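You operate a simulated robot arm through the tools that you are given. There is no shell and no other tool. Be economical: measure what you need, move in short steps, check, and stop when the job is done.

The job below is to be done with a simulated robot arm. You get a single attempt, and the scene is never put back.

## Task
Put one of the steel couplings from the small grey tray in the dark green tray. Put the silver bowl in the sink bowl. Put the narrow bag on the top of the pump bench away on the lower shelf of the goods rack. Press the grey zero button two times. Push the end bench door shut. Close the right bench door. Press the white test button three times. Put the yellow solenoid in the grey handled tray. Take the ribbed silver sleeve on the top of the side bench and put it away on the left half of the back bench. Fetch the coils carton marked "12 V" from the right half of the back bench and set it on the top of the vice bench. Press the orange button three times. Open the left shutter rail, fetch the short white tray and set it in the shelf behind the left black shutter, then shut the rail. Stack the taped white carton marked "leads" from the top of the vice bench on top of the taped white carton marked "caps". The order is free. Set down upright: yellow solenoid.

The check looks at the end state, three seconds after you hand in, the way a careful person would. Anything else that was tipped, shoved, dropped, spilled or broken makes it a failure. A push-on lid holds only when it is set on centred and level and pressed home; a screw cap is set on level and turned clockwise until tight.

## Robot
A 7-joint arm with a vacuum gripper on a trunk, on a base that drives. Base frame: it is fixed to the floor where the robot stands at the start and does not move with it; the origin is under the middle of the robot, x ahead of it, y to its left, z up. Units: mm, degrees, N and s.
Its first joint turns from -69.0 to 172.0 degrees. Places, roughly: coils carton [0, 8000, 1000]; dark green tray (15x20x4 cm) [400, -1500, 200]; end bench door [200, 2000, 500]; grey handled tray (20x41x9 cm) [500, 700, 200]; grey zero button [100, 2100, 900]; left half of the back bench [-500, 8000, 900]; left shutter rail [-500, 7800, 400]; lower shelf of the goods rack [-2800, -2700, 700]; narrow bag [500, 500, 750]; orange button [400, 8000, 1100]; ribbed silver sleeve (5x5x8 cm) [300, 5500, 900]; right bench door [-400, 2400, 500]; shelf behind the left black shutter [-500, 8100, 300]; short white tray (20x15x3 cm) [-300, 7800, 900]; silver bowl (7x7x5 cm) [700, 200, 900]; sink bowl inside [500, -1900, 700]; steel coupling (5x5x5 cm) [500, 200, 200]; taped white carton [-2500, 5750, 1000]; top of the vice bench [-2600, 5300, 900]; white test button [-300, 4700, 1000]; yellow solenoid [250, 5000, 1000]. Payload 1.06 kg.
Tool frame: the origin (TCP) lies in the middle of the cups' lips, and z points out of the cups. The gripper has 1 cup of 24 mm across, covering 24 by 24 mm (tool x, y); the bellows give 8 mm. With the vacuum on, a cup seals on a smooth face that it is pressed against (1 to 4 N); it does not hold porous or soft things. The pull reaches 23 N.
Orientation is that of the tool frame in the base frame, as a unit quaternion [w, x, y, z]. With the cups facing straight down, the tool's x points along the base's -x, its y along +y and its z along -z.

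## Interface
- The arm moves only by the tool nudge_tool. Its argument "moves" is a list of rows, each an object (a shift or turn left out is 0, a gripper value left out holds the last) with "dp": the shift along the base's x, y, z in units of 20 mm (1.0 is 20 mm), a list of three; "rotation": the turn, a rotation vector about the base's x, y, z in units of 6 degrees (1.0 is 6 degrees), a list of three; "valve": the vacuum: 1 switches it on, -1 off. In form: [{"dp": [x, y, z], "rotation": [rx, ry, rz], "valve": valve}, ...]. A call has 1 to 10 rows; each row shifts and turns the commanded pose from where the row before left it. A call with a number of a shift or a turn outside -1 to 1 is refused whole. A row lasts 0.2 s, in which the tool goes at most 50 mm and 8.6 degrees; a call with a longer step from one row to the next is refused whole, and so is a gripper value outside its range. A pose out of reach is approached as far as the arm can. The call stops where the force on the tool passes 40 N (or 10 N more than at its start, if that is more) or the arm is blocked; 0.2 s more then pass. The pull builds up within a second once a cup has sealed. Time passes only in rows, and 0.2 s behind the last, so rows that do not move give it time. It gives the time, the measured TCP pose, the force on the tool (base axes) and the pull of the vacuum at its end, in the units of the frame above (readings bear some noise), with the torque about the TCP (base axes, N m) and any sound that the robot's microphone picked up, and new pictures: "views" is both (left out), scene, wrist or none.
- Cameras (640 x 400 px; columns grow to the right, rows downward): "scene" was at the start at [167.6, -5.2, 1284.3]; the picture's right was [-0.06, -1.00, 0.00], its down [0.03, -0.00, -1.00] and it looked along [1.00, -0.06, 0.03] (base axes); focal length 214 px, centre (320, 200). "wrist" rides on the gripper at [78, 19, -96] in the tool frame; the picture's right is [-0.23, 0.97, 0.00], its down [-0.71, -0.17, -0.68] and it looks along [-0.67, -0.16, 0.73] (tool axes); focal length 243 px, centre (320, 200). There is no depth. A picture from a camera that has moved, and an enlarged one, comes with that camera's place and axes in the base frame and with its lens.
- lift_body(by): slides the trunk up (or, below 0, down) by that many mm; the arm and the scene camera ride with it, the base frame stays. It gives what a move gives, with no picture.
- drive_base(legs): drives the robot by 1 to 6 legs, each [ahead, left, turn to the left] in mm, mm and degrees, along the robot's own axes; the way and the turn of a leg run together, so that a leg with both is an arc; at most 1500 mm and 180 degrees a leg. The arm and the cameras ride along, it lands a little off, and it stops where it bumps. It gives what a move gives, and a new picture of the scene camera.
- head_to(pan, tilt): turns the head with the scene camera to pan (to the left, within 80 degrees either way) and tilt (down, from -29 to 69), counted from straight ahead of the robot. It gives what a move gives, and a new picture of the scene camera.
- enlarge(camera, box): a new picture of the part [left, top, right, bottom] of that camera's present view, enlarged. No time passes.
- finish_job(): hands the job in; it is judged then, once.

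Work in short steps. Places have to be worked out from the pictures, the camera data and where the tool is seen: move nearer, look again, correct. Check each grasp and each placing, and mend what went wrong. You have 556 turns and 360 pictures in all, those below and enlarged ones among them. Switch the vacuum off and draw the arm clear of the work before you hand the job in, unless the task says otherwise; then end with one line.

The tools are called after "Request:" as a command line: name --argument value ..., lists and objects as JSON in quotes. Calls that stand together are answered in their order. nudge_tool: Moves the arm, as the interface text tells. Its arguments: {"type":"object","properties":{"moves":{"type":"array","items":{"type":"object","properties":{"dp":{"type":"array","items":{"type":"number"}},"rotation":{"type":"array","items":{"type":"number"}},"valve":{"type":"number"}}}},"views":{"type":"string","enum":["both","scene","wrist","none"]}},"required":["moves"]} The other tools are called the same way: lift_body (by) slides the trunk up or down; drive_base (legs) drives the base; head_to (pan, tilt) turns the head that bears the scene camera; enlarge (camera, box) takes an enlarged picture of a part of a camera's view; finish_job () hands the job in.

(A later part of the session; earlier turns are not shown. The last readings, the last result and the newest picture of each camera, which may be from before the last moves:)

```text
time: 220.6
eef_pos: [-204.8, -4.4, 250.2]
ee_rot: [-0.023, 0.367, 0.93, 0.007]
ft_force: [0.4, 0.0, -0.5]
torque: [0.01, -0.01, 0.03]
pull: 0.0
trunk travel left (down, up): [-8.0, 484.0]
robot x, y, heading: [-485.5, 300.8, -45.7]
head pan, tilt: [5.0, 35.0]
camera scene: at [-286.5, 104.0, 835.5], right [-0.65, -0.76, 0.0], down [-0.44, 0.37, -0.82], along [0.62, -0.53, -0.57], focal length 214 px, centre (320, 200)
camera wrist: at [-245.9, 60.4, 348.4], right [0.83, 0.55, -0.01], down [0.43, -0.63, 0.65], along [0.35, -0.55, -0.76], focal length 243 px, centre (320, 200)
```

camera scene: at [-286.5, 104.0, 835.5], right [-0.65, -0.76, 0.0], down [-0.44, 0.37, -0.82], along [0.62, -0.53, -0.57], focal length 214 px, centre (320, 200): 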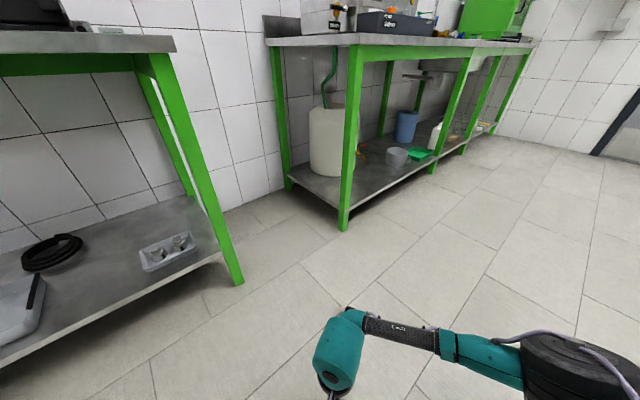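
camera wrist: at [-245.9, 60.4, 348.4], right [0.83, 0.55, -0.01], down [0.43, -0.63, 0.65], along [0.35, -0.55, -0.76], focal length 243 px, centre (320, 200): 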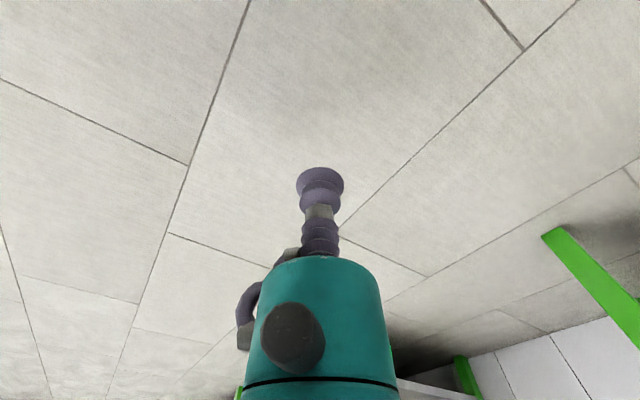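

Low reach works. From here, with heading -45°, the forearm would enter under the bench nearly straight. I test how far out the tool can go at this height (towards robot-relative 540 ahead, 80 left).

Request:
nudge_tool --moves '[{"dp": [0.9, -0.1, 0]}, {"dp": [0.9, -0.1, 0]}, {"dp": [0.9, -0.1, 0]}, {"dp": [0.9, -0.1, 0]}, {"dp": [0.9, -0.1, 0]}, {"dp": [0.9, -0.1, 0]}, {"dp": [0.8, -0.3, 0]}, {"dp": [0.8, -0.3, 0]}]' --views "scene"

```text
time: 222.4
eef_pos: [-63.5, -29.9, 249.6]
ee_rot: [-0.024, 0.367, 0.93, 0.008]
ft_force: [0.2, 0.6, -0.3]
torque: [-0.07, 0.02, 0.01]
pull: 0.1
trunk travel left (down, up): [-8.0, 484.0]
robot x, y, heading: [-483.1, 293.4, -45.4]
head pan, tilt: [5.0, 35.0]
camera scene: at [-286.6, 104.0, 835.5], right [-0.65, -0.76, 0.0], down [-0.44, 0.37, -0.82], along [0.62, -0.53, -0.57], focal length 214 px, centre (320, 200)
```

scene: 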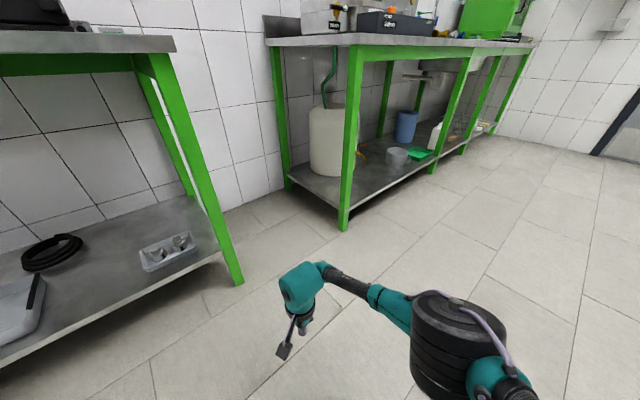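

Reached 525 ahead, 72 left, with the forearm entering at a good angle. I zoom in on the couplings to fix their place.

Request:
enlarge --camera "scene" --box '[120, 210, 240, 285]'

```text
5.33 times, centred on (180, 248) of scene
camera zoom: at [-286.6, 104.0, 835.5], right [-0.65, -0.76, 0.0], down [-0.44, 0.37, -0.82], along [0.62, -0.53, -0.57], focal length 1144 px, centre (1067, -53)
```

zoom: 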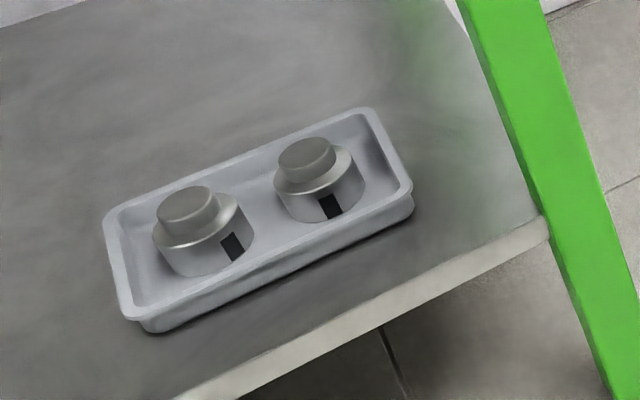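

The best estimates (from wrist views) put the couplings' tops near (456, 207) and (455, 130), z≈285. I raise the tool to z≈350, then drive part of the way in and look.

Request:
nudge_tool --moves '[{"dp": [0, 0, 1]}, {"dp": [0, 0, 1]}, {"dp": [0, 0, 1]}, {"dp": [0, 0, 1]}, {"dp": [0, 0, 1]}, {"dp": [0, 0, 0.5]}]' --views "none"

Request:
drive_base --legs '[[0, 420, 0], [100, 0, 0]]'

Request:
nudge_tool --moves '[{"dp": [0, 0, 0]}]' --views "wrist"

```text
time: 223.8
eef_pos: [-65.3, -28.0, 360.8]
ee_rot: [-0.024, 0.366, 0.93, 0.007]
ft_force: [-0.7, -0.5, -0.4]
torque: [0.0, 0.01, 0.01]
pull: 0.0
trunk travel left (down, up): [-8.0, 484.0]
robot x, y, heading: [-487.1, 295.9, -45.9]
head pan, tilt: [5.0, 35.0]
```

```text
time: 228.8
eef_pos: [310.1, 198.8, 360.8]
ee_rot: [-0.024, 0.361, 0.932, 0.007]
ft_force: [0.4, 0.1, -0.6]
torque: [-0.03, 0.0, 0.01]
pull: 0.0
trunk travel left (down, up): [-8.0, 484.0]
robot x, y, heading: [-114.1, 522.8, -45.1]
head pan, tilt: [5.0, 35.0]
camera scene: at [86.9, 329.9, 835.6], right [-0.64, -0.77, 0.0], down [-0.44, 0.37, -0.82], along [0.63, -0.53, -0.57], focal length 214 px, centre (320, 200)
```

scene: 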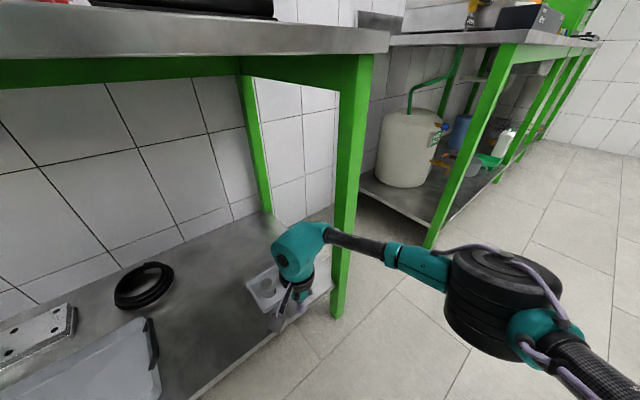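

```text
time: 229.2
eef_pos: [310.6, 199.7, 360.9]
ee_rot: [-0.023, 0.361, 0.932, 0.007]
ft_force: [0.3, -0.9, -0.2]
torque: [-0.01, 0.02, -0.01]
pull: 0.0
trunk travel left (down, up): [-8.0, 484.0]
robot x, y, heading: [-112.7, 520.3, -45.2]
head pan, tilt: [5.0, 35.0]
camera wrist: at [268.7, 263.4, 459.5], right [0.83, 0.56, -0.01], down [0.43, -0.62, 0.65], along [0.35, -0.55, -0.76], focal length 243 px, centre (320, 200)
```

wrist: 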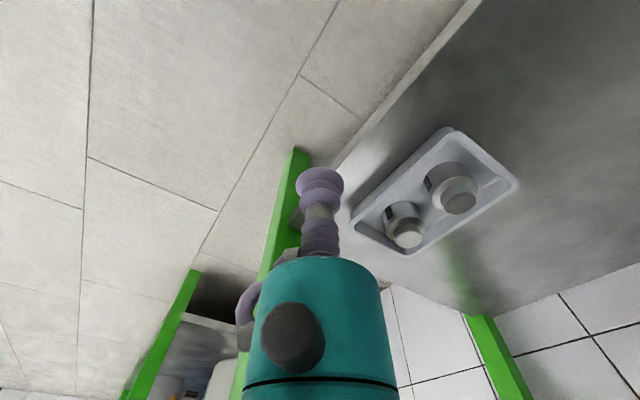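

Two couplings seen clearly. I drive in a further ~110 mm in x and view again for triangulation.

Request:
drive_base --legs '[[78, 78, 0]]'

Request:
nudge_tool --moves '[{"dp": [0, 0, 0]}]' --views "wrist"

```text
time: 230.6
eef_pos: [416.1, 198.3, 360.5]
ee_rot: [-0.023, 0.362, 0.932, 0.007]
ft_force: [0.8, -0.9, 0.6]
torque: [-0.01, -0.01, 0.0]
pull: 0.0
trunk travel left (down, up): [-8.0, 484.0]
robot x, y, heading: [-7.5, 521.8, -45.2]
head pan, tilt: [5.0, 35.0]
camera scene: at [192.8, 329.3, 835.6], right [-0.65, -0.76, 0.0], down [-0.44, 0.37, -0.82], along [0.63, -0.53, -0.57], focal length 214 px, centre (320, 200)
```

scene: 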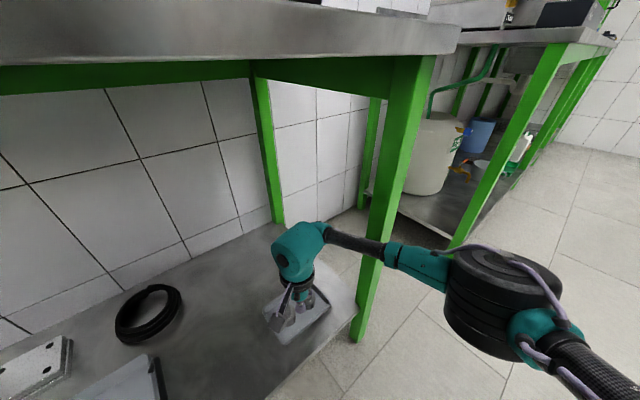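

```text
time: 230.9
eef_pos: [415.7, 198.5, 360.7]
ee_rot: [-0.023, 0.362, 0.932, 0.007]
ft_force: [0.0, 0.3, 0.5]
torque: [-0.02, 0.02, -0.03]
pull: 0.1
trunk travel left (down, up): [-8.0, 484.0]
robot x, y, heading: [-2.8, 520.2, -45.3]
head pan, tilt: [5.0, 35.0]
camera wrist: at [374.4, 262.3, 459.5], right [0.83, 0.56, -0.01], down [0.43, -0.63, 0.65], along [0.35, -0.55, -0.76], focal length 243 px, centre (320, 200)
```

wrist: 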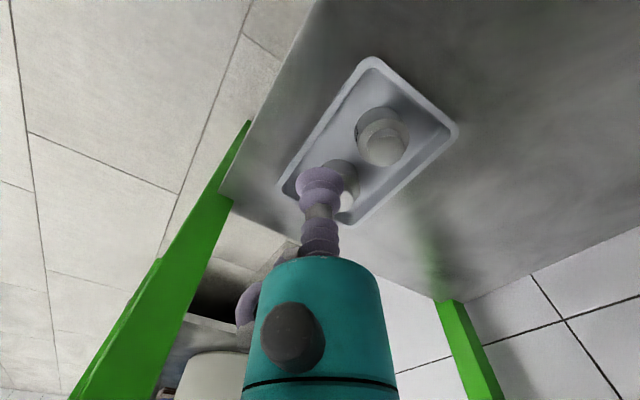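

Left coupling's top is at about (475, 206, 271). I drive another 58 mm in x.

Request:
drive_base --legs '[[36, 46, 0]]'

Request:
nudge_tool --moves '[{"dp": [0, 0, -1]}, {"dp": [0, 0, -1]}]' --views "wrist"

```text
time: 232.0
eef_pos: [474.0, 203.7, 360.9]
ee_rot: [-0.023, 0.364, 0.931, 0.007]
ft_force: [0.6, -0.1, -0.2]
torque: [0.0, -0.02, 0.02]
pull: 0.0
trunk travel left (down, up): [-8.0, 484.0]
robot x, y, heading: [51.6, 524.7, -45.5]
head pan, tilt: [5.0, 35.0]
camera scene: at [250.5, 335.6, 835.6], right [-0.65, -0.76, 0.0], down [-0.44, 0.37, -0.82], along [0.63, -0.53, -0.57], focal length 214 px, centre (320, 200)
```

scene: 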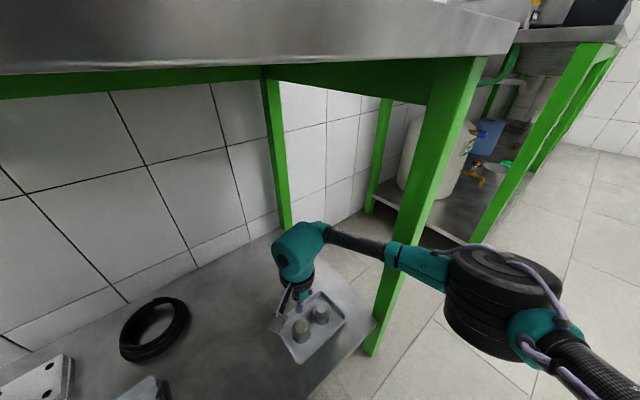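

```text
time: 232.6
eef_pos: [474.7, 206.8, 319.8]
ee_rot: [-0.024, 0.363, 0.931, 0.007]
ft_force: [0.3, -0.6, 0.9]
torque: [0.01, 0.02, 0.01]
pull: 0.1
trunk travel left (down, up): [-8.0, 484.0]
robot x, y, heading: [47.4, 527.6, -45.4]
head pan, tilt: [5.0, 35.0]
camera wrist: at [432.5, 270.2, 418.5], right [0.83, 0.56, -0.01], down [0.43, -0.63, 0.65], along [0.35, -0.55, -0.76], focal length 243 px, centre (320, 200)
```

wrist: 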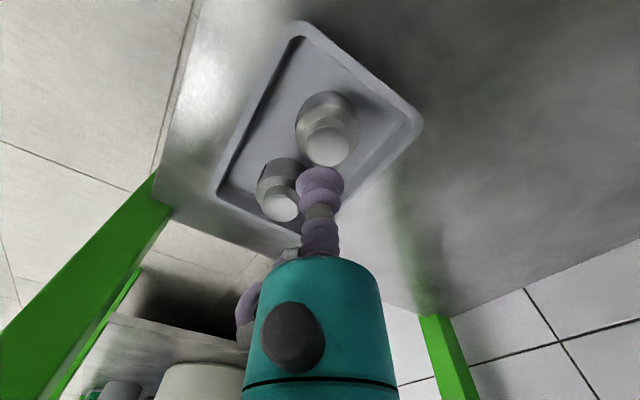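

By triangulation the top centre is nearer (484, 200, 253). I correct and descend close with the vacuum on.

Request:
nudge_tool --moves '[{"dp": [0.45, -0.3, -0.5], "valve": 1}, {"dp": [0, 0, -0.7]}, {"dp": [0, 0, -0.7]}, {"dp": [0, 0, -0.4]}]' --views "wrist"

```text
time: 233.6
eef_pos: [482.0, 198.2, 275.1]
ee_rot: [-0.022, 0.363, 0.932, 0.007]
ft_force: [-0.2, -0.3, -1.1]
torque: [0.01, 0.0, -0.02]
pull: 0.1
trunk travel left (down, up): [-8.0, 484.0]
robot x, y, heading: [52.2, 525.7, -45.1]
head pan, tilt: [5.0, 35.0]
camera wrist: at [440.1, 262.2, 372.6], right [0.83, 0.56, -0.01], down [0.43, -0.63, 0.65], along [0.35, -0.55, -0.76], focal length 243 px, centre (320, 200)
```

wrist: 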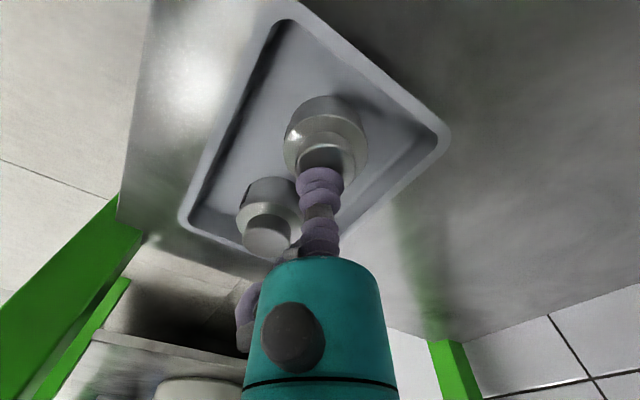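

The cup is above the coupling's top. I lower in fine steps.

Request:
nudge_tool --moves '[{"dp": [0.1, 0.05, -0.3]}, {"dp": [0, 0, -0.3]}, {"dp": [0, 0, -0.3]}, {"dp": [0, 0, 0]}, {"dp": [0, 0, 0]}]' --views "none"

```text
time: 234.7
eef_pos: [487.2, 198.5, 261.2]
ee_rot: [-0.02, 0.364, 0.931, 0.008]
ft_force: [0.3, -2.1, 16.9]
torque: [0.07, 0.0, 0.01]
pull: 0.0
trunk travel left (down, up): [-8.0, 484.0]
robot x, y, heading: [49.8, 524.7, -45.3]
head pan, tilt: [5.0, 35.0]
stopped in row 5: the force on the tool passed its limit at 41 N (the readings are from after the stop); the commanded pose is now the measured one
```

Firm contact without a seal. I back up a little and look.

Request:
nudge_tool --moves '[{"dp": [0, 0, 0.4]}, {"dp": [0, 0, 0.3]}]' --views "wrist"

Request:
enlarge --camera "wrist" --box '[240, 80, 420, 260]'

```text
time: 235.3
eef_pos: [487.5, 198.7, 272.7]
ee_rot: [-0.022, 0.363, 0.931, 0.008]
ft_force: [-0.2, 0.8, 0.4]
torque: [0.02, 0.04, -0.04]
pull: 0.1
trunk travel left (down, up): [-8.0, 484.0]
robot x, y, heading: [47.4, 527.4, -45.4]
head pan, tilt: [5.0, 35.0]
camera wrist: at [445.8, 263.3, 371.6], right [0.83, 0.56, -0.01], down [0.43, -0.63, 0.65], along [0.36, -0.55, -0.76], focal length 243 px, centre (320, 200)
```

wrist: 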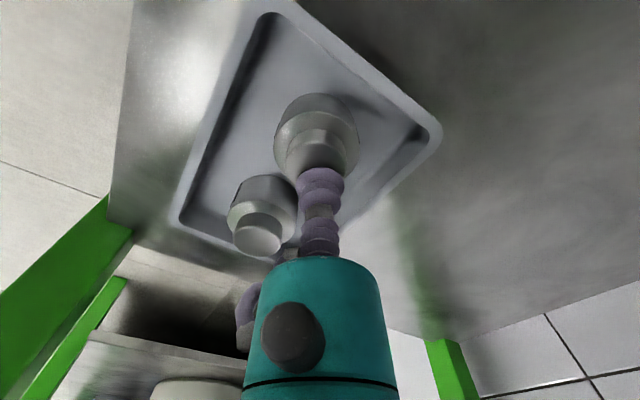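

```text
2.22 times, centred on (330, 170) of wrist
camera zoom: at [445.8, 263.3, 371.6], right [0.83, 0.56, -0.01], down [0.43, -0.63, 0.65], along [0.36, -0.55, -0.76], focal length 539 px, centre (298, 267)
```

zoom: 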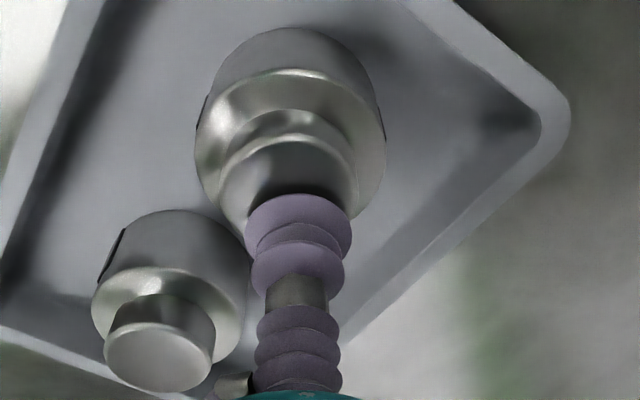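

The cup sat off-centre by about 5 mm. I shift (-5, +3) and press again gently.

Request:
nudge_tool --moves '[{"dp": [-0.27, 0.15, 0]}, {"dp": [0, 0, -0.2]}, {"dp": [0, 0, -0.15]}, {"dp": [0, 0, 0]}, {"dp": [0, 0, 0]}]' --views "none"

```text
time: 236.5
eef_pos: [482.5, 203.1, 267.2]
ee_rot: [-0.022, 0.363, 0.932, 0.008]
ft_force: [-5.5, -0.2, 12.3]
torque: [-0.06, -0.17, 0.0]
pull: 23.4
trunk travel left (down, up): [-8.0, 484.0]
robot x, y, heading: [56.3, 523.9, -45.2]
head pan, tilt: [5.0, 35.0]
```

Sealed (23 N). I lift straight up, clear of the tray.

Request:
nudge_tool --moves '[{"dp": [0, 0, 0.5]}, {"dp": [0, 0, 1]}, {"dp": [0, 0, 1]}, {"dp": [0, 0, 1]}, {"dp": [0, 0, 1]}, {"dp": [0, 0, 1]}]' --views "both"

```text
time: 237.9
eef_pos: [481.8, 201.3, 375.7]
ee_rot: [-0.022, 0.363, 0.931, 0.008]
ft_force: [0.1, -0.6, -2.5]
torque: [0.06, -0.04, 0.0]
pull: 22.7
trunk travel left (down, up): [-8.0, 484.0]
robot x, y, heading: [50.0, 527.5, -45.4]
head pan, tilt: [5.0, 35.0]
camera scene: at [250.7, 335.4, 835.5], right [-0.65, -0.76, 0.0], down [-0.44, 0.37, -0.82], along [0.62, -0.53, -0.57], focal length 214 px, centre (320, 200)
camera wrist: at [440.7, 264.6, 474.0], right [0.83, 0.56, -0.01], down [0.43, -0.63, 0.65], along [0.35, -0.55, -0.76], focal length 243 px, centre (320, 200)
```

scene: 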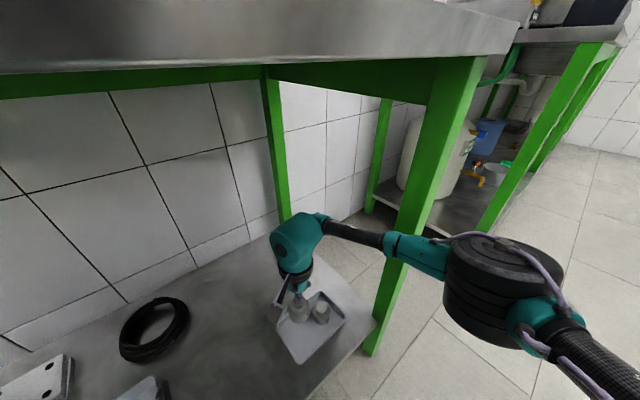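
wrist: 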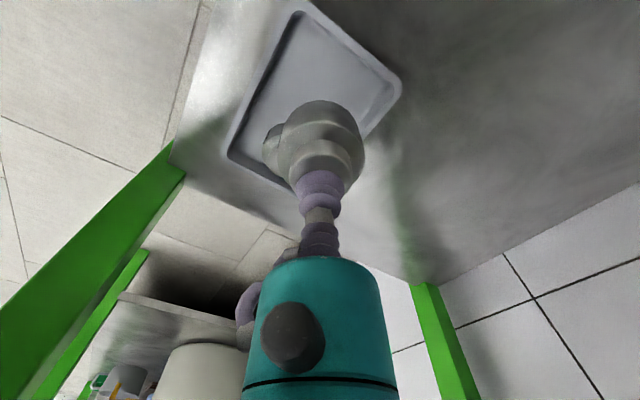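

Coupling held, the other one undisturbed. I back straight out from the bench and drive along to the sink bench, keeping heading -45°.

Request:
drive_base --legs '[[-220, -220, 0], [600, -590, 0], [600, -590, 0]]'

```text
time: 250.9
eef_pos: [125.6, -1473.7, 373.9]
ee_rot: [-0.021, 0.375, 0.927, 0.008]
ft_force: [0.7, 0.1, -3.4]
torque: [-0.04, 0.01, 0.0]
pull: 22.2
trunk travel left (down, up): [-8.0, 484.0]
robot x, y, heading: [-297.9, -1139.6, -46.4]
head pan, tilt: [5.0, 35.0]
camera scene: at [-102.0, -1335.5, 835.5], right [-0.66, -0.75, 0.0], down [-0.43, 0.38, -0.82], along [0.61, -0.54, -0.57], focal length 214 px, centre (320, 200)
```

scene: 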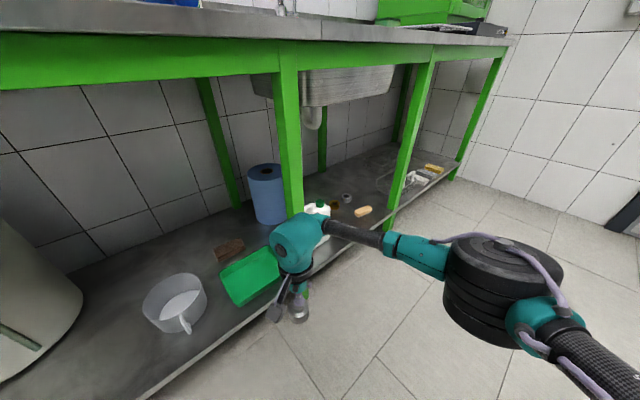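

The green tray is in sight near (385, -1453). I approach part of the way and check with the wrist camera.

Request:
drive_base --legs '[[85, 105, 0]]'

Request:
nudge_tool --moves '[{"dp": [0, 0, 0]}]' --views "wrist"

```text
time: 252.5
eef_pos: [258.0, -1465.5, 375.1]
ee_rot: [-0.022, 0.374, 0.927, 0.008]
ft_force: [0.5, 0.7, -3.7]
torque: [0.02, -0.02, -0.03]
pull: 22.4
trunk travel left (down, up): [-8.0, 484.0]
robot x, y, heading: [-165.8, -1126.4, -46.5]
head pan, tilt: [5.0, 35.0]
camera scene: at [29.3, -1324.7, 835.5], right [-0.66, -0.75, 0.0], down [-0.43, 0.38, -0.82], along [0.61, -0.54, -0.57], focal length 214 px, centre (320, 200)
```

scene: 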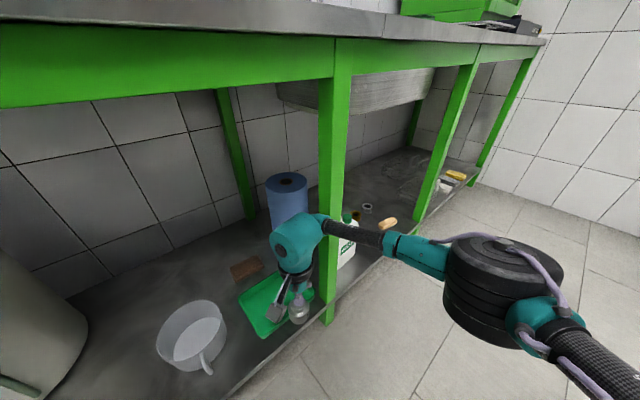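

```text
time: 252.9
eef_pos: [257.4, -1464.3, 375.0]
ee_rot: [-0.022, 0.374, 0.927, 0.01]
ft_force: [0.5, -1.5, -3.5]
torque: [-0.01, 0.0, -0.01]
pull: 22.7
trunk travel left (down, up): [-8.0, 484.0]
robot x, y, heading: [-166.3, -1129.2, -46.6]
head pan, tilt: [5.0, 35.0]
camera wrist: at [217.7, -1399.8, 473.6], right [0.84, 0.54, -0.01], down [0.41, -0.64, 0.65], along [0.34, -0.55, -0.76], focal length 243 px, centre (320, 200)
```

wrist: 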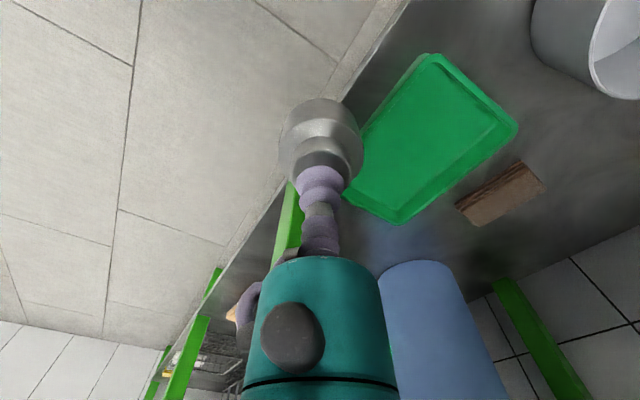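

The forearm stays well left of the leg. Tray centre ≈ (388, -1437); I drive the last 130 mm.

Request:
drive_base --legs '[[69, 114, 0]]'

Request:
nudge_tool --moves '[{"dp": [0, 0, -1]}, {"dp": [0, 0, -1]}]' --views "wrist"

```text
time: 254.6
eef_pos: [386.4, -1437.9, 374.5]
ee_rot: [-0.022, 0.374, 0.927, 0.009]
ft_force: [0.1, -0.3, -2.6]
torque: [0.0, 0.01, 0.0]
pull: 22.8
trunk travel left (down, up): [-8.0, 484.0]
robot x, y, heading: [-34.2, -1100.0, -46.7]
head pan, tilt: [5.0, 35.0]
camera scene: at [158.0, -1297.2, 835.5], right [-0.67, -0.75, 0.0], down [-0.43, 0.38, -0.82], along [0.61, -0.54, -0.57], focal length 214 px, centre (320, 200)
```

scene: 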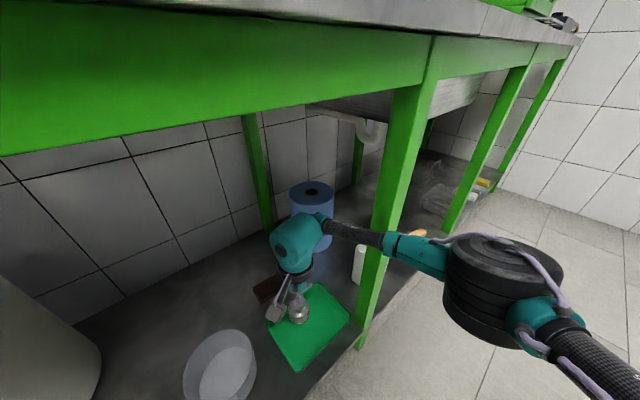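

```text
time: 255.2
eef_pos: [387.4, -1438.8, 333.7]
ee_rot: [-0.021, 0.375, 0.927, 0.008]
ft_force: [-0.1, 0.0, -3.6]
torque: [-0.02, -0.02, 0.01]
pull: 23.0
trunk travel left (down, up): [-8.0, 484.0]
robot x, y, heading: [-34.4, -1106.9, -46.8]
head pan, tilt: [5.0, 35.0]
camera wrist: at [346.9, -1373.3, 432.8], right [0.84, 0.54, -0.01], down [0.41, -0.64, 0.65], along [0.34, -0.56, -0.76], focal length 243 px, centre (320, 200)
```

wrist: 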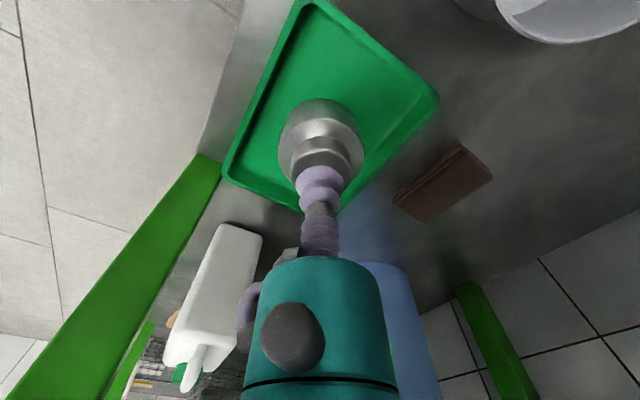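

The coupling is above the middle of the green tray. I lower it.

Request:
nudge_tool --moves '[{"dp": [0, 0, -1]}, {"dp": [0, 0, -1]}, {"dp": [0, 0, -0.5]}, {"dp": [0, 0, -0.25]}]' --views "none"

Request:
nudge_tool --moves '[{"dp": [0, 0, -0.2]}, {"dp": [0, 0, -0.2]}, {"dp": [0, 0, 0]}]' --views "none"

```text
time: 256.1
eef_pos: [386.3, -1439.0, 279.8]
ee_rot: [-0.022, 0.375, 0.927, 0.009]
ft_force: [-0.4, 0.2, -4.6]
torque: [-0.02, -0.01, 0.01]
pull: 22.8
trunk travel left (down, up): [-8.0, 484.0]
robot x, y, heading: [-35.6, -1102.5, -46.6]
head pan, tilt: [5.0, 35.0]
```

```text
time: 256.9
eef_pos: [384.3, -1437.7, 270.8]
ee_rot: [-0.022, 0.374, 0.927, 0.009]
ft_force: [-0.6, -0.7, -3.4]
torque: [-0.01, 0.0, 0.05]
pull: 23.4
trunk travel left (down, up): [-8.0, 484.0]
robot x, y, heading: [-38.2, -1103.4, -46.5]
head pan, tilt: [5.0, 35.0]
```

Not yet down; I continue in 3 mm steps.

Request:
nudge_tool --moves '[{"dp": [0, 0, -0.15]}, {"dp": [0, 0, -0.15]}, {"dp": [0, 0, 0]}]' --views "none"

Request:
nudge_tool --moves '[{"dp": [0, 0, -0.15]}, {"dp": [0, 0, 0]}]' --views "none"

```text
time: 257.8
eef_pos: [385.4, -1437.6, 265.6]
ee_rot: [-0.021, 0.375, 0.927, 0.009]
ft_force: [0.0, 0.1, -2.6]
torque: [0.01, -0.01, -0.02]
pull: 22.6
trunk travel left (down, up): [-8.0, 484.0]
robot x, y, heading: [-36.0, -1100.5, -46.7]
head pan, tilt: [5.0, 35.0]
```

```text
time: 258.4
eef_pos: [387.0, -1437.9, 263.0]
ee_rot: [-0.022, 0.375, 0.927, 0.009]
ft_force: [0.6, -0.1, -3.0]
torque: [-0.04, -0.01, -0.01]
pull: 23.5
trunk travel left (down, up): [-8.0, 484.0]
robot x, y, heading: [-33.1, -1101.0, -46.6]
head pan, tilt: [5.0, 35.0]
```

Request:
nudge_tool --moves '[{"dp": [0, 0, -0.2]}, {"dp": [0, 0, -0.2]}, {"dp": [0, 0, 0]}]' --views "wrist"

```text
time: 259.1
eef_pos: [386.5, -1437.4, 254.0]
ee_rot: [-0.022, 0.375, 0.927, 0.009]
ft_force: [-0.2, -0.1, -4.2]
torque: [-0.03, 0.0, 0.01]
pull: 23.6
trunk travel left (down, up): [-8.0, 484.0]
robot x, y, heading: [-36.2, -1102.0, -46.9]
head pan, tilt: [5.0, 35.0]
camera wrist: at [346.1, -1372.2, 352.7], right [0.84, 0.54, -0.01], down [0.41, -0.64, 0.65], along [0.34, -0.55, -0.76], focal length 243 px, centre (320, 200)
```

wrist: 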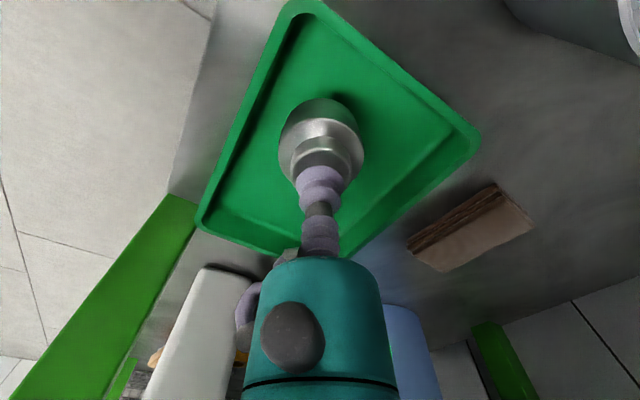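

The coupling is still a couple of centimetres above the tray floor. I continue down.

Request:
nudge_tool --moves '[{"dp": [0, 0, -0.3]}, {"dp": [0, 0, -0.3]}, {"dp": [0, 0, 0]}]' --views "none"

Request:
nudge_tool --moves '[{"dp": [0, 0, -0.2]}, {"dp": [0, 0, -0.2]}, {"dp": [0, 0, 0]}]' --views "none"

```text
time: 259.9
eef_pos: [385.7, -1437.1, 241.7]
ee_rot: [-0.021, 0.374, 0.927, 0.008]
ft_force: [-0.8, -0.1, -4.6]
torque: [-0.03, 0.0, 0.02]
pull: 23.1
trunk travel left (down, up): [-8.0, 484.0]
robot x, y, heading: [-38.3, -1101.6, -47.0]
head pan, tilt: [5.0, 35.0]
```

```text
time: 260.8
eef_pos: [386.7, -1438.4, 234.3]
ee_rot: [-0.022, 0.376, 0.926, 0.008]
ft_force: [-0.2, -0.5, -3.2]
torque: [-0.06, 0.0, 0.01]
pull: 23.1
trunk travel left (down, up): [-8.0, 484.0]
robot x, y, heading: [-35.8, -1101.1, -47.1]
head pan, tilt: [5.0, 35.0]
```

Request:
nudge_tool --moves '[{"dp": [0, 0, -0.2]}, {"dp": [0, 0, -0.2]}, {"dp": [0, 0, 0]}]' --views "none"

Request:
nudge_tool --moves '[{"dp": [0, 0, -0.2]}, {"dp": [0, 0, 0]}]' --views "wrist"

```text
time: 261.6
eef_pos: [385.6, -1438.1, 227.3]
ee_rot: [-0.021, 0.374, 0.927, 0.009]
ft_force: [-0.7, 0.0, -3.8]
torque: [0.0, -0.04, 0.03]
pull: 23.1
trunk travel left (down, up): [-8.0, 484.0]
robot x, y, heading: [-35.3, -1100.8, -46.9]
head pan, tilt: [5.0, 35.0]
```

```text
time: 262.1
eef_pos: [386.7, -1438.0, 222.7]
ee_rot: [-0.023, 0.375, 0.927, 0.009]
ft_force: [-0.1, 0.0, -3.9]
torque: [-0.03, 0.0, -0.01]
pull: 22.7
trunk travel left (down, up): [-8.0, 484.0]
robot x, y, heading: [-31.8, -1105.7, -46.6]
head pan, tilt: [5.0, 35.0]
camera wrist: at [346.3, -1373.2, 322.6], right [0.84, 0.54, -0.01], down [0.41, -0.64, 0.65], along [0.34, -0.56, -0.76], focal length 243 px, centre (320, 200)
```

wrist: 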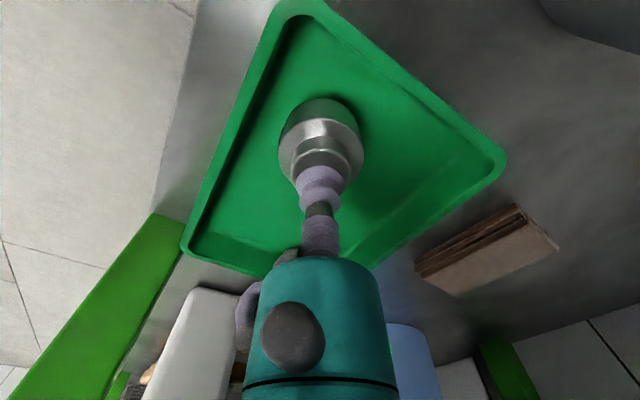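

This shelf is lower than the other. I keep going.

Request:
nudge_tool --moves '[{"dp": [0, 0, -0.25]}, {"dp": [0, 0, -0.25]}, {"dp": [0, 0, 0]}]' --views "none"

Request:
nudge_tool --moves '[{"dp": [0, 0, -0.2]}, {"dp": [0, 0, -0.2]}, {"dp": [0, 0, 0]}]' --views "none"

```text
time: 262.9
eef_pos: [385.3, -1437.6, 212.0]
ee_rot: [-0.022, 0.375, 0.927, 0.008]
ft_force: [-0.3, 0.6, -4.3]
torque: [0.01, -0.02, 0.01]
pull: 22.8
trunk travel left (down, up): [-8.0, 484.0]
robot x, y, heading: [-37.7, -1100.4, -46.3]
head pan, tilt: [5.0, 35.0]
```

```text
time: 263.8
eef_pos: [385.4, -1436.9, 206.4]
ee_rot: [-0.021, 0.375, 0.927, 0.009]
ft_force: [-4.8, 2.8, 15.1]
torque: [-0.01, -0.11, 0.02]
pull: 22.3
trunk travel left (down, up): [-8.0, 484.0]
robot x, y, heading: [-37.0, -1102.7, -46.5]
head pan, tilt: [5.0, 35.0]
```

Touchdown. I ease up slightly, release and lift away.

Request:
nudge_tool --moves '[{"dp": [0, 0, 0.1]}, {"dp": [0, 0, 0], "valve": -1}, {"dp": [0, 0, 0]}, {"dp": [0, 0, 0]}, {"dp": [0, 0, 0]}, {"dp": [0, 0, 0.3]}, {"dp": [0, 0, 0.7]}, {"dp": [0, 0, 1]}, {"dp": [0, 0, 1]}, {"dp": [0, 0, 1]}]' --views "none"

Request:
nudge_tool --moves '[{"dp": [0, 0, 1]}, {"dp": [0, 0, 1]}, {"dp": [0, 0, 1]}]' --views "wrist"

```text
time: 265.9
eef_pos: [386.9, -1438.2, 286.1]
ee_rot: [-0.021, 0.375, 0.927, 0.009]
ft_force: [0.1, -0.2, 0.8]
torque: [-0.01, -0.02, -0.02]
pull: 0.0
trunk travel left (down, up): [-8.0, 484.0]
robot x, y, heading: [-41.0, -1098.4, -46.8]
head pan, tilt: [5.0, 35.0]
```

```text
time: 266.8
eef_pos: [385.6, -1437.4, 348.4]
ee_rot: [-0.022, 0.374, 0.927, 0.008]
ft_force: [0.4, 0.1, 0.4]
torque: [0.03, 0.0, -0.01]
pull: 0.2
trunk travel left (down, up): [-8.0, 484.0]
robot x, y, heading: [-35.7, -1102.0, -46.7]
head pan, tilt: [5.0, 35.0]
camera wrist: at [345.0, -1372.3, 447.9], right [0.84, 0.54, -0.01], down [0.41, -0.64, 0.65], along [0.34, -0.55, -0.76], focal length 243 px, centre (320, 200)
```

wrist: 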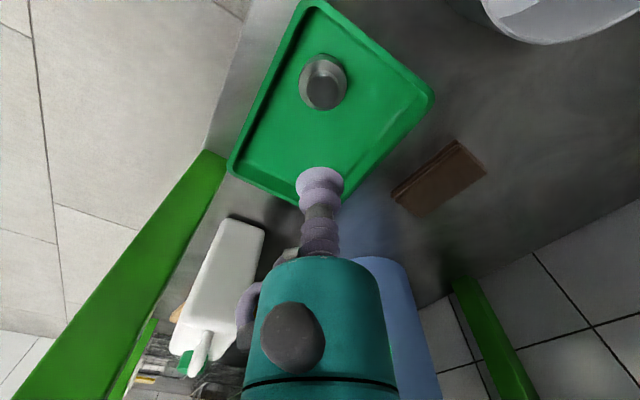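

The coupling stands in the tray. Next the narrow bag: I back out, turn to heading 0, drive left to about y=410 and raise the trunk.

Request:
drive_base --legs '[[-290, -305, 0], [0, 0, 46.7], [0, 760, 0], [0, 780, 0]]'

Request:
lift_body --by 470

Request:
nudge_tool --moves '[{"dp": [0, 0, 1]}, {"dp": [0, 0, 1]}, {"dp": [0, 0, 1]}, {"dp": [0, 0, 1]}, {"dp": [0, 0, 1]}, {"dp": [0, 0, 1]}, {"dp": [0, 0, 1]}, {"dp": [0, 0, 1]}, {"dp": [0, 0, 1]}, {"dp": [0, 0, 1]}]' --views "none"

Request:
head_to --pan 0 --tilt 35

```text
time: 285.6
eef_pos: [110.8, 505.5, 348.7]
ee_rot: [-0.023, -0.019, 1.0, -0.001]
ft_force: [0.9, -0.1, 0.2]
torque: [0.04, 0.01, 0.01]
pull: 0.0
trunk travel left (down, up): [-8.0, 484.0]
robot x, y, heading: [-424.9, 433.0, -0.2]
head pan, tilt: [5.0, 35.0]
camera scene: at [-148.3, 438.0, 835.5], right [0.08, -1.0, 0.0], down [-0.57, -0.05, -0.82], along [0.82, 0.06, -0.57], focal length 214 px, centre (320, 200)
```

scene: 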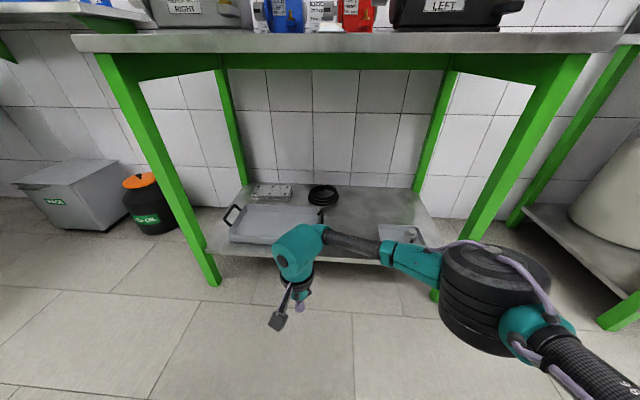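

```text
refused: 470 is not a number from -400 to 400
```

```text
time: 287.8
eef_pos: [110.0, 503.9, 546.5]
ee_rot: [-0.023, -0.019, 1.0, -0.001]
ft_force: [-0.1, -0.7, 0.1]
torque: [0.0, 0.01, 0.04]
pull: 0.1
trunk travel left (down, up): [-8.0, 484.0]
robot x, y, heading: [-423.5, 435.1, -0.6]
head pan, tilt: [5.0, 35.0]
```

```text
time: 288.4
eef_pos: [110.4, 504.0, 546.7]
ee_rot: [-0.024, -0.019, 1.0, -0.001]
ft_force: [1.0, 0.4, -1.0]
torque: [-0.02, 0.0, -0.01]
pull: 0.1
trunk travel left (down, up): [-8.0, 484.0]
robot x, y, heading: [-420.3, 432.6, -0.6]
head pan, tilt: [0.0, 35.0]
camera scene: at [-148.0, 430.3, 835.5], right [-0.01, -1.0, 0.0], down [-0.57, 0.0, -0.82], along [0.82, -0.01, -0.57], focal length 214 px, centre (320, 200)
```

scene: 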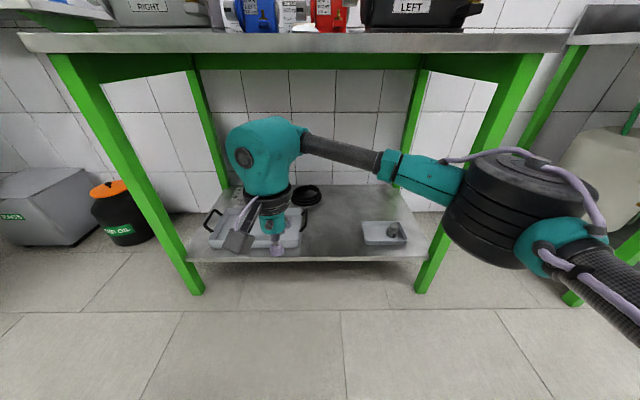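

Lift is limited to 400 per call; I raise in two goes.

Request:
lift_body --by 400

Request:
lift_body --by 60

Request:
drive_base --legs '[[430, -10, 0.5]]'

Request:
nudge_tool --moves '[{"dp": [0, 0, 0]}]' --views "wrist"

```text
time: 292.3
eef_pos: [110.3, 504.6, 948.0]
ee_rot: [-0.023, -0.018, 1.0, -0.001]
ft_force: [-0.1, 0.4, -0.1]
torque: [0.01, 0.0, 0.0]
pull: 0.0
trunk travel left (down, up): [-408.0, 84.0]
robot x, y, heading: [-422.5, 432.2, -0.4]
head pan, tilt: [0.0, 35.0]
```

```text
time: 293.3
eef_pos: [110.2, 503.8, 1011.9]
ee_rot: [-0.02, -0.019, 1.0, 0.0]
ft_force: [-0.8, 0.0, -0.2]
torque: [0.02, -0.01, -0.01]
pull: 0.1
trunk travel left (down, up): [-468.0, 24.0]
robot x, y, heading: [-422.1, 432.9, -0.7]
head pan, tilt: [0.0, 35.0]
```

```text
time: 295.9
eef_pos: [542.6, 486.7, 1011.0]
ee_rot: [-0.02, -0.016, 1.0, 0.001]
ft_force: [0.4, -0.8, -0.7]
torque: [-0.01, 0.0, -0.01]
pull: 0.1
trunk travel left (down, up): [-468.0, 24.0]
robot x, y, heading: [9.2, 415.9, -0.6]
head pan, tilt: [0.0, 35.0]
camera scene: at [124.5, 416.0, 1318.4], right [-0.01, -1.0, 0.0], down [-0.57, 0.01, -0.82], along [0.82, -0.01, -0.57], focal length 214 px, centre (320, 200)
```

scene: 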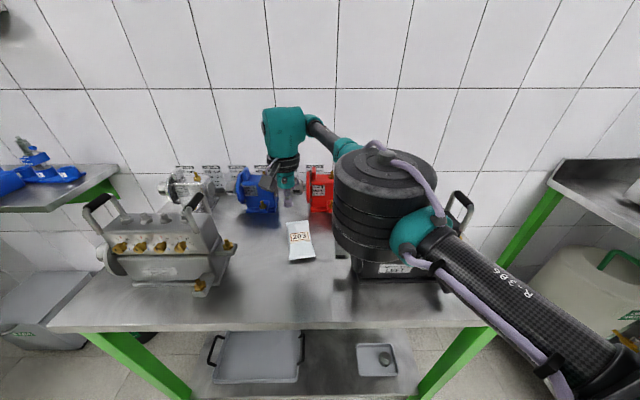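

```text
time: 296.3
eef_pos: [543.0, 487.2, 1012.8]
ee_rot: [-0.02, -0.016, 1.0, 0.0]
ft_force: [0.6, 0.2, 0.0]
torque: [-0.02, 0.0, -0.02]
pull: 0.0
trunk travel left (down, up): [-468.0, 24.0]
robot x, y, heading: [7.6, 419.8, -0.9]
head pan, tilt: [0.0, 35.0]
camera wrist: at [467.1, 503.2, 1110.3], right [0.2, 0.98, -0.01], down [0.74, -0.15, 0.66], along [0.64, -0.14, -0.75], focal length 243 px, centre (320, 200)
```

wrist: 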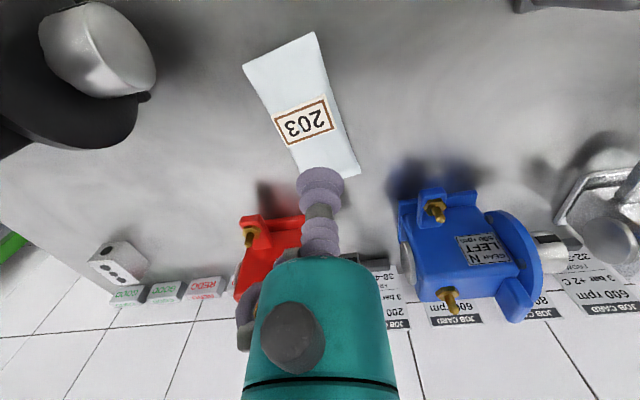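

The elbow is over the front of the bench, clear of the crate. Bag centre ≈ (558, 464). I move above it and descend to z≈890 with the vacuum on.

Request:
nudge_tool --moves '[{"dp": [0.4, -0.6, -1], "valve": 1}, {"dp": [0.35, -0.55, -1]}, {"dp": [0, 0, -1]}, {"dp": [0, 0, -1]}, {"dp": [0, 0, -1]}, {"dp": [0, 0, -1]}]' --views "both"

```text
time: 297.7
eef_pos: [542.9, 464.6, 901.8]
ee_rot: [-0.019, -0.016, 1.0, -0.001]
ft_force: [0.4, -0.1, -0.4]
torque: [0.04, -0.02, -0.01]
pull: 0.0
out of reach, approached as far as the arm can: row 2
trunk travel left (down, up): [-468.0, 24.0]
robot x, y, heading: [8.1, 418.0, -0.7]
head pan, tilt: [0.0, 35.0]
camera scene: at [124.0, 416.2, 1318.5], right [-0.01, -1.0, 0.0], down [-0.57, 0.01, -0.82], along [0.82, -0.01, -0.57], focal length 214 px, centre (320, 200)
camera wrist: at [467.8, 482.2, 999.7], right [0.2, 0.98, -0.01], down [0.74, -0.15, 0.66], along [0.64, -0.14, -0.75], focal length 243 px, centre (320, 200)
```

scene: 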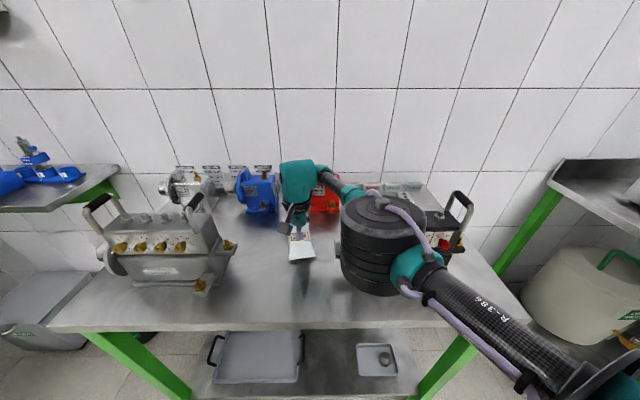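
wrist: 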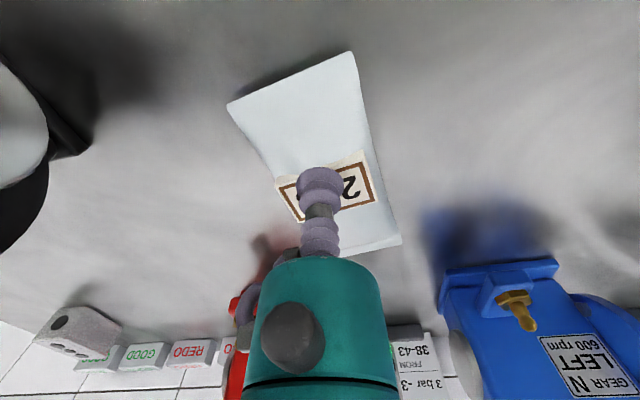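

The point under the cup is the bag's middle, on bare film just before the label. I lower gently.

Request:
nudge_tool --moves '[{"dp": [0, 0, -0.8]}, {"dp": [0, 0, -0.5]}, {"dp": [0, 0, -0.3]}, {"dp": [0, 0, 0]}, {"dp": [0, 0, 0]}]' --views "none"

```text
time: 298.9
eef_pos: [538.1, 464.5, 875.0]
ee_rot: [-0.017, -0.016, 1.0, -0.001]
ft_force: [11.1, 4.3, 31.1]
torque: [-0.06, 0.11, -0.03]
pull: 22.3
out of reach, approached as far as the arm can: row 2
trunk travel left (down, up): [-468.0, 24.0]
robot x, y, heading: [5.3, 420.1, -0.8]
head pan, tilt: [0.0, 35.0]
```

Sealed at once (22 N). I lift.

Request:
nudge_tool --moves '[{"dp": [0, 0, 0.6]}, {"dp": [0, 0, 1]}, {"dp": [0, 0, 1]}, {"dp": [0, 0, 1]}, {"dp": [0, 0, 1]}, {"dp": [0, 0, 1]}, {"dp": [0, 0, 1]}]' --views "both"

```text
time: 300.5
eef_pos: [535.3, 464.6, 1002.0]
ee_rot: [-0.019, -0.016, 1.0, 0.0]
ft_force: [-0.1, 0.7, -2.0]
torque: [0.01, -0.01, 0.02]
pull: 23.1
trunk travel left (down, up): [-468.0, 24.0]
robot x, y, heading: [11.9, 416.8, -0.7]
head pan, tilt: [0.0, 35.0]
camera scene: at [124.0, 416.0, 1318.5], right [-0.01, -1.0, 0.0], down [-0.57, 0.01, -0.82], along [0.82, -0.01, -0.57], focal length 214 px, centre (320, 200)
camera wrist: at [459.9, 480.7, 1100.8], right [0.2, 0.98, -0.01], down [0.74, -0.15, 0.66], along [0.64, -0.14, -0.75], focal length 243 px, centre (320, 200)
```

scene: 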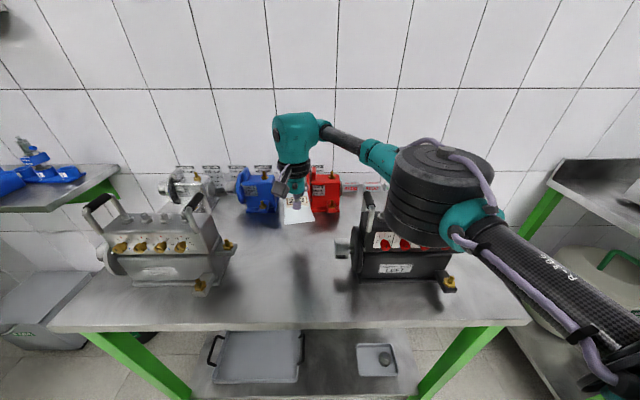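
wrist: 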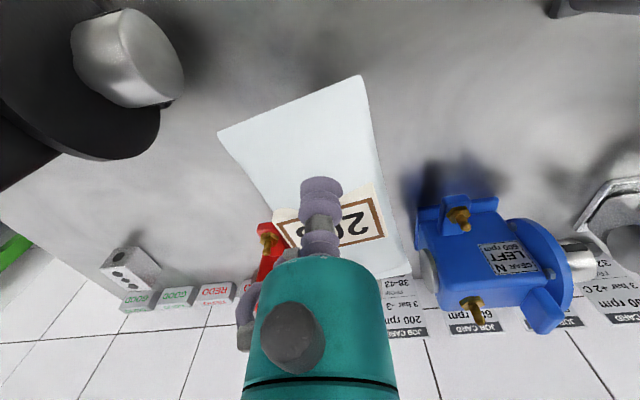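

Bag held and stiff. I back out and turn towards the goods rack (far behind, right) to look at the way.

Request:
drive_base --legs '[[-700, 0, 0], [0, 0, -135]]'

Request:
head_to --pan 0 --tilt 15

```text
time: 309.9
eef_pos: [-1025.6, 14.4, 1002.9]
ee_rot: [-0.008, 0.915, 0.403, 0.018]
ft_force: [-0.1, -0.1, -2.0]
torque: [0.01, -0.02, -0.03]
pull: 23.2
trunk travel left (down, up): [-468.0, 24.0]
robot x, y, heading: [-692.4, 424.1, -135.1]
head pan, tilt: [0.0, 35.0]
camera scene: at [-773.0, 342.3, 1318.4], right [-0.71, 0.71, 0.0], down [0.41, 0.41, -0.82], along [-0.58, -0.58, -0.57], focal length 214 px, centre (320, 200)
```

scene: 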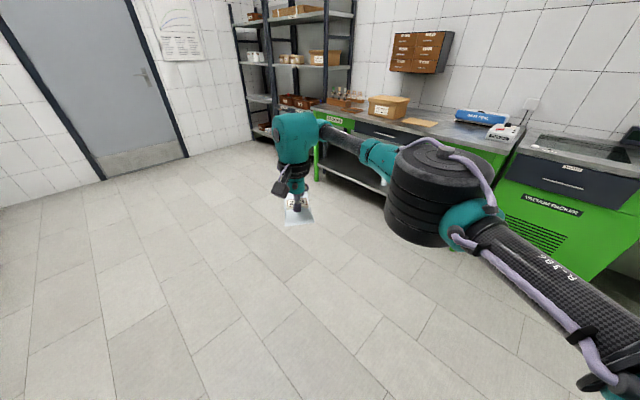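

```text
time: 310.8
eef_pos: [-1025.1, 14.6, 1002.8]
ee_rot: [-0.009, 0.915, 0.403, 0.018]
ft_force: [-0.1, 0.4, -1.7]
torque: [0.02, -0.01, 0.01]
pull: 22.9
trunk travel left (down, up): [-468.0, 24.0]
robot x, y, heading: [-694.0, 422.1, -135.3]
head pan, tilt: [0.0, 15.0]
camera scene: at [-776.8, 338.5, 1350.4], right [-0.71, 0.71, 0.0], down [0.18, 0.18, -0.97], along [-0.68, -0.68, -0.26], focal length 214 px, centre (320, 200)
```

scene: 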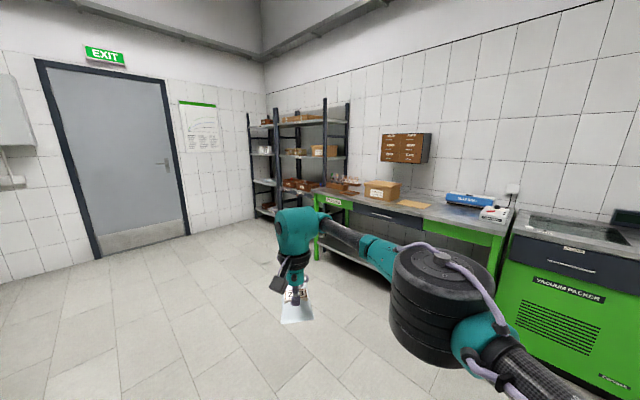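

The rack stands in the far corner beyond a green bench. I zoom on it.

Request:
enlarge --camera "scene" --box '[230, 90, 390, 230]'

```text
2.86 times, centred on (310, 160) of scene
camera zoom: at [-776.8, 338.5, 1350.4], right [-0.71, 0.71, 0.0], down [0.18, 0.18, -0.97], along [-0.68, -0.68, -0.26], focal length 613 px, centre (349, 314)
```

zoom: 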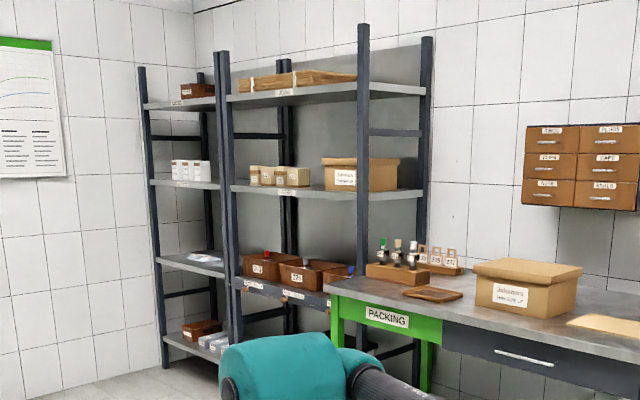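

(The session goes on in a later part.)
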